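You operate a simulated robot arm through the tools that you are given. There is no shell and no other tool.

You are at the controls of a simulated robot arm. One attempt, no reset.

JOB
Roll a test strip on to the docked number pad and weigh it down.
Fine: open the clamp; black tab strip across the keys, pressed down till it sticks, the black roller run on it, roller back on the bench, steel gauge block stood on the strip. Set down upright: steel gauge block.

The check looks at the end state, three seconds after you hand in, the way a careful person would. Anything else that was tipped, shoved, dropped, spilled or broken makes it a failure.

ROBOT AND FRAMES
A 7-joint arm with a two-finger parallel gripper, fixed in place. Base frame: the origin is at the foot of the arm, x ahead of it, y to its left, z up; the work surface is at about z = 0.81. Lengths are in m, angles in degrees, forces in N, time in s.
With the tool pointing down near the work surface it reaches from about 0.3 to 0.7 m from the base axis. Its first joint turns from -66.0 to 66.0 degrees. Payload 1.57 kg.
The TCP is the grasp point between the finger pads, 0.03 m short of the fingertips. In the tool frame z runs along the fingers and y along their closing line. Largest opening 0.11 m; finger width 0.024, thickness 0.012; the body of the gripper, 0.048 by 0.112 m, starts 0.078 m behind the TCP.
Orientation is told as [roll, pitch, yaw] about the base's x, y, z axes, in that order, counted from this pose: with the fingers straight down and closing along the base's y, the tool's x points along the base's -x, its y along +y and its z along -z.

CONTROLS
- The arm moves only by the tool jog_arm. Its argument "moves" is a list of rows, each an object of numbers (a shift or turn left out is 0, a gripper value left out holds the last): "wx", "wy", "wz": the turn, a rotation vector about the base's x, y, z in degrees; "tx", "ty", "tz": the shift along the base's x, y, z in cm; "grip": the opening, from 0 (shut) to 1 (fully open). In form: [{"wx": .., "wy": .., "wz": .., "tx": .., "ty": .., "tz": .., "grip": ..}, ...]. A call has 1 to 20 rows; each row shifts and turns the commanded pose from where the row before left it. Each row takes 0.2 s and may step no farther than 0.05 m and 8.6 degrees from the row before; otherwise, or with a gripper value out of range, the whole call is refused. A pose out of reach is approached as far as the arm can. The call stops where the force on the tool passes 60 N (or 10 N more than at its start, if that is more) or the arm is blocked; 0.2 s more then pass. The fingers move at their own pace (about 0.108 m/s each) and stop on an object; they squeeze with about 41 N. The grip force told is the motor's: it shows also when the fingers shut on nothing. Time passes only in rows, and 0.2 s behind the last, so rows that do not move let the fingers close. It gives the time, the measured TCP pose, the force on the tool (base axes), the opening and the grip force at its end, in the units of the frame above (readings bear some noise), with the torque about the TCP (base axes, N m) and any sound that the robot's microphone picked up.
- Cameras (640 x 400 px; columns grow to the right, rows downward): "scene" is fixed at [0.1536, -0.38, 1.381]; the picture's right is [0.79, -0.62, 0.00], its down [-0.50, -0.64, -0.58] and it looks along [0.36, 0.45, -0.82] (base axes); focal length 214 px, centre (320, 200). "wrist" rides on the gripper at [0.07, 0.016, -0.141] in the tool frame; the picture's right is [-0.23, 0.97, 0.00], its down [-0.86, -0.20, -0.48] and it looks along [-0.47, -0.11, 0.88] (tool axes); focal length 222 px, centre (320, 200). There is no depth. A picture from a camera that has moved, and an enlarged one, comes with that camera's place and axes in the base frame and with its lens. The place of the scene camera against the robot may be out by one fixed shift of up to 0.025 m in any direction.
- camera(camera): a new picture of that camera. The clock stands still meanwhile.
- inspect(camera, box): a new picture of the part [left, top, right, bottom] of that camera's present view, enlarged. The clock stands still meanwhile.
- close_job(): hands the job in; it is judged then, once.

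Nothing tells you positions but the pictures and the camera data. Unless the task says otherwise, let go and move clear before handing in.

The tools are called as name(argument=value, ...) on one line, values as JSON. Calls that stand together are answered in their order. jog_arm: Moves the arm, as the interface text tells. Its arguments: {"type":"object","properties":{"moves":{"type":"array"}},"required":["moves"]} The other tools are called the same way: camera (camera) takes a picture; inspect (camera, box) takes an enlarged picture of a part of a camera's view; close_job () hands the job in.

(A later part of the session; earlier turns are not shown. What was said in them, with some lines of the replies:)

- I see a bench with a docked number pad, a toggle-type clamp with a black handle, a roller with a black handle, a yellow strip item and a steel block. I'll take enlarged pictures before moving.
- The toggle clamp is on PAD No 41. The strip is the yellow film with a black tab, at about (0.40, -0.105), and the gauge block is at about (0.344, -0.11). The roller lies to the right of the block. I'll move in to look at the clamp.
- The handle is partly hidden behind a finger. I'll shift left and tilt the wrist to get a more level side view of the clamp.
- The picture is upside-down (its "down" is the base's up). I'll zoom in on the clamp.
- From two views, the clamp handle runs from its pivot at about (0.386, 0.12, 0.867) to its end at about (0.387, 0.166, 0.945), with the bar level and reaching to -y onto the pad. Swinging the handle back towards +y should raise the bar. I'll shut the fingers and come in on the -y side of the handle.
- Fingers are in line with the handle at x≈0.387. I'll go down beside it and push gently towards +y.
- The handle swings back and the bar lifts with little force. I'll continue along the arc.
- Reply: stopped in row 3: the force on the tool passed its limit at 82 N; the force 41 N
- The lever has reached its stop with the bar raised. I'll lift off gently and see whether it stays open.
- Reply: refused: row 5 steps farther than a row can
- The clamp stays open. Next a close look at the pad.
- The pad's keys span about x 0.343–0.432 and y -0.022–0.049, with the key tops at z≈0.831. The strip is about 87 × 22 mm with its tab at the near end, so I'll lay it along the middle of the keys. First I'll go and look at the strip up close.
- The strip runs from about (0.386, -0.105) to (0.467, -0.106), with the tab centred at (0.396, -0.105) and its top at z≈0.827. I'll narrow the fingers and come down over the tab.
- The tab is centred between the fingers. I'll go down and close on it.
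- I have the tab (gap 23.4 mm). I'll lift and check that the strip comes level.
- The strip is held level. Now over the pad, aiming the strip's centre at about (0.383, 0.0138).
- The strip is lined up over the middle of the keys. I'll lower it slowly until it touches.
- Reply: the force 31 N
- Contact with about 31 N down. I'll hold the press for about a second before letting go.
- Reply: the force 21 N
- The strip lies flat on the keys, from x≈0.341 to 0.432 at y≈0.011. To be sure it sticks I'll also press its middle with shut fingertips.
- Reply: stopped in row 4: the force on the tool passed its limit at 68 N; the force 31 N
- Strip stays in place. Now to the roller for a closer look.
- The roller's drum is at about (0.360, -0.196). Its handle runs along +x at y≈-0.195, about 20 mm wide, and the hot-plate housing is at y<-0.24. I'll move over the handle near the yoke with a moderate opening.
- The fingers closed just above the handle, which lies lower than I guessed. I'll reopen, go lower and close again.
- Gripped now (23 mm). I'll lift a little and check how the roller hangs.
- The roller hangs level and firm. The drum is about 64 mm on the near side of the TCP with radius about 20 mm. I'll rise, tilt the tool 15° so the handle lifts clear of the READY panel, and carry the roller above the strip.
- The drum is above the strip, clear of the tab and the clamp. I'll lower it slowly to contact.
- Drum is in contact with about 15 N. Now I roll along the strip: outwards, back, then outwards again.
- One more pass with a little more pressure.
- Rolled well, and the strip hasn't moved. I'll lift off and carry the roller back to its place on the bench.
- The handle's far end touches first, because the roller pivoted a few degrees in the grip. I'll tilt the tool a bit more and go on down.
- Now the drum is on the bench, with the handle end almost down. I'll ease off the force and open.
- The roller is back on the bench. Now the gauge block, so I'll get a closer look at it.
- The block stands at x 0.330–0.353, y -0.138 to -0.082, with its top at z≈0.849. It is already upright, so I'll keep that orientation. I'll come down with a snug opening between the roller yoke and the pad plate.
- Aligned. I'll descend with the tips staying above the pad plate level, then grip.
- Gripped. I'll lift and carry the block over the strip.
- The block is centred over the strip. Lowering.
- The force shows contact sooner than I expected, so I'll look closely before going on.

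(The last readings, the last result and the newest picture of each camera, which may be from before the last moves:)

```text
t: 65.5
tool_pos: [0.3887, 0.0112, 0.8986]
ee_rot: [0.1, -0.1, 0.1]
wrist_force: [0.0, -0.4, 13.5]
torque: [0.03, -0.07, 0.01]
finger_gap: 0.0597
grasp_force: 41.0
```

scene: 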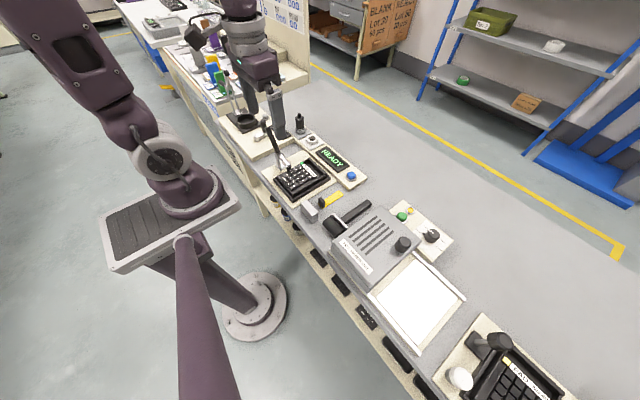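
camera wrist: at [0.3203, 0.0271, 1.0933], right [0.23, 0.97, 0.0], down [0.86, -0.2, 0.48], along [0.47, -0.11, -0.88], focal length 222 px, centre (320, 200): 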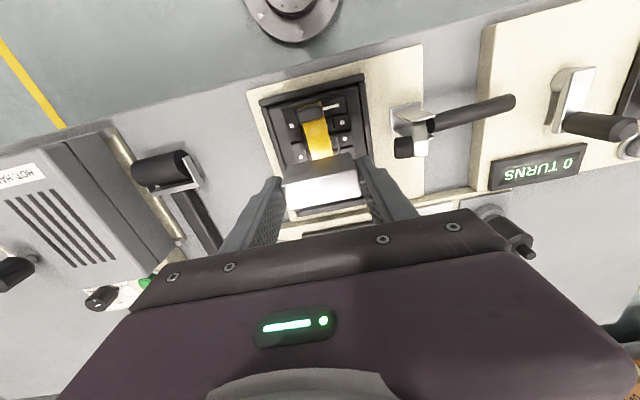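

The contact is solid and directly under the block (no torque), so it is seated on the strip. I'll ease off the extra force, open gently and rise straight up.

jog_arm(moves=[{"tz": 0.1}, {"grip": 0.6}, {"grip": 0.66}, {}, {"tz": 1}, {"tz": 2}, {"tz": 4}, {"tz": 4}, {}])

inspect(camera="scene", box=[270, 140, 340, 210])

camera(camera="wrist")

```text
t: 67.5
tool_pos: [0.3917, 0.0112, 1.0108]
ee_rot: [0.2, 0.0, 0.2]
wrist_force: [0.3, 0.0, 0.1]
torque: [-0.02, 0.01, -0.03]
finger_gap: 0.0725
grasp_force: 0.0
```

```text
5.71 times, centred on (305, 175) of scene
camera zoom: at [0.1536, -0.38, 1.381], right [0.79, -0.62, 0.0], down [-0.5, -0.64, -0.58], along [0.36, 0.45, -0.82], focal length 1226 px, centre (406, 343)
```

zoom: 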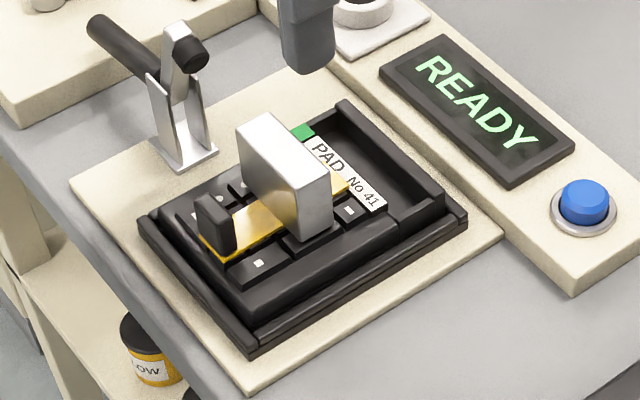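

```text
taken
camera wrist: at [0.3208, 0.0273, 1.152], right [0.23, 0.97, 0.0], down [0.86, -0.2, 0.48], along [0.47, -0.11, -0.88], focal length 222 px, centre (320, 200)
```

wrist: 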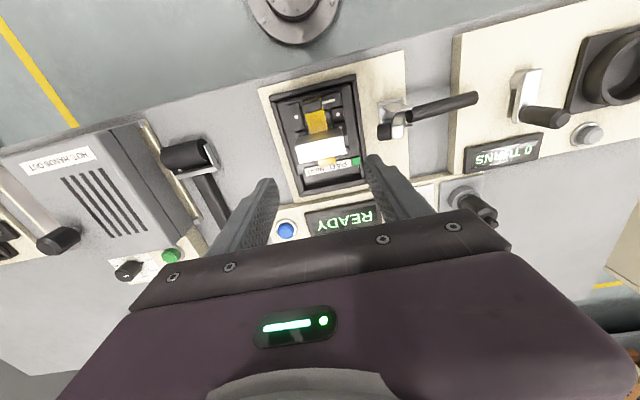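

The block stands on the strip. I'll move well clear and check everything once more.

jog_arm(moves=[{"tz": 4}, {"tz": 3, "tx": -2, "ty": -2}, {"tx": -3, "ty": -3, "tz": 1}, {"ty": -3}, {}, {}, {}])

inspect(camera="scene", box=[270, 140, 340, 210])

camera(camera="scene")

inspect(camera="wrist", box=[260, 60, 480, 220])

inspect(camera="scene", box=[300, 170, 420, 260])

```text
t: 69.1
tool_pos: [0.3391, -0.0705, 1.0911]
ee_rot: [0.3, 0.0, 0.1]
wrist_force: [0.2, -0.2, 0.6]
torque: [0.01, 0.0, 0.0]
finger_gap: 0.0728
grasp_force: 0.0
```

```text
5.71 times, centred on (305, 175) of scene
camera zoom: at [0.1536, -0.38, 1.381], right [0.79, -0.62, 0.0], down [-0.5, -0.64, -0.58], along [0.36, 0.45, -0.82], focal length 1226 px, centre (406, 343)
```

zoom: 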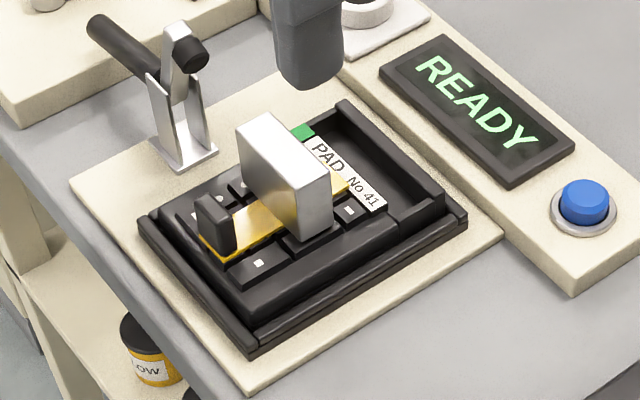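

```text
taken
```

scene: 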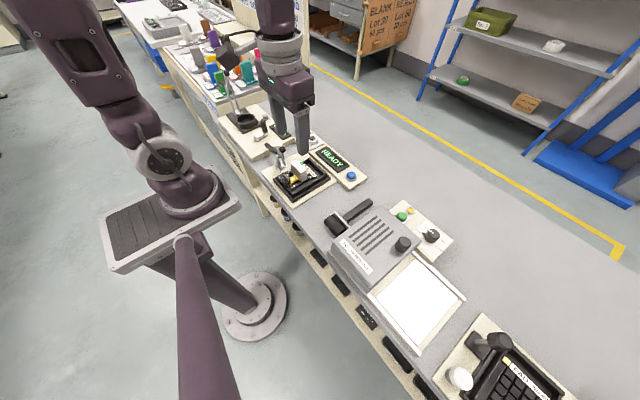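

```text
2.50 times, centred on (370, 140) of wrist
camera zoom: at [0.2692, -0.0549, 1.2327], right [0.23, 0.97, 0.0], down [0.86, -0.2, 0.48], along [0.47, -0.11, -0.88], focal length 555 px, centre (195, 350)
```

zoom: 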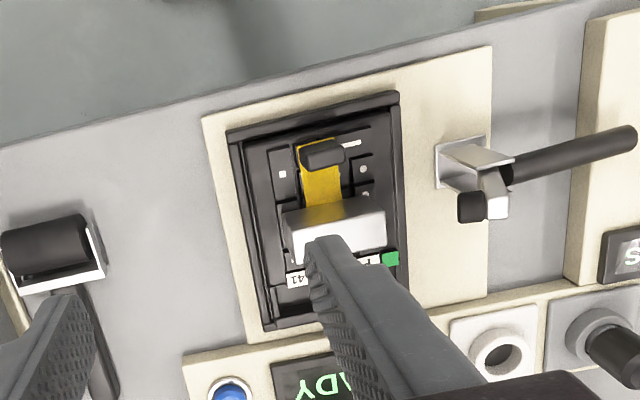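

```text
4.44 times, centred on (360, 215) of scene
camera zoom: at [0.1536, -0.38, 1.381], right [0.79, -0.62, 0.0], down [-0.5, -0.64, -0.58], along [0.36, 0.45, -0.82], focal length 953 px, centre (142, 133)
```

zoom: 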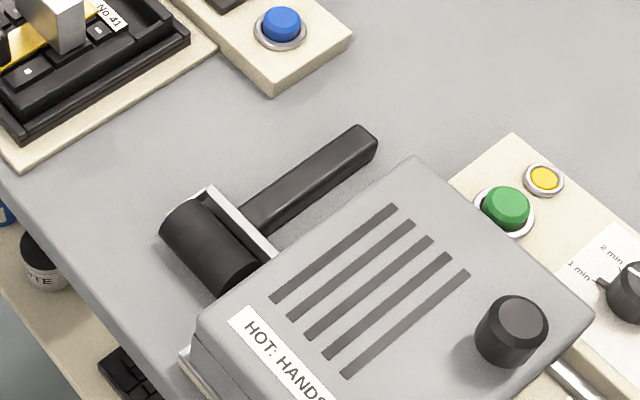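

The clamp is open. The strip lies stuck across the keys, the roller is back on the bench, and the gauge block stands upright on the strip. The arm is clear, so I'm handing in.

close_job()

```text
The job is handed in.
```

I did every step of the job and handed it in. I haven't seen the result of the check. In the last pictures nothing had been tipped, shoved or dropped.

- **Clamp:** it is open. I pushed the handle back to its stop, and it stayed there when I let go.
- **Strip:** it lies lengthwise along the middle of the keys on PAD No 41, with the tab at the end nearest the arm. I pressed it by the tab and again at its middle. It didn't move under the roller or the block.
- **Roller:** I ran it over the strip four times (two out, two back) at roughly 3–15 N. It is back on the bench about where it started.
- **Gauge block:** it stands upright and centred on the strip, the same way up as on the bench. Its long side lies across the strip, so its ends reach past the strip's edges.

I read "across the keys" as laid over them. If it means crosswise to the pad, the strip is turned 90° from that.
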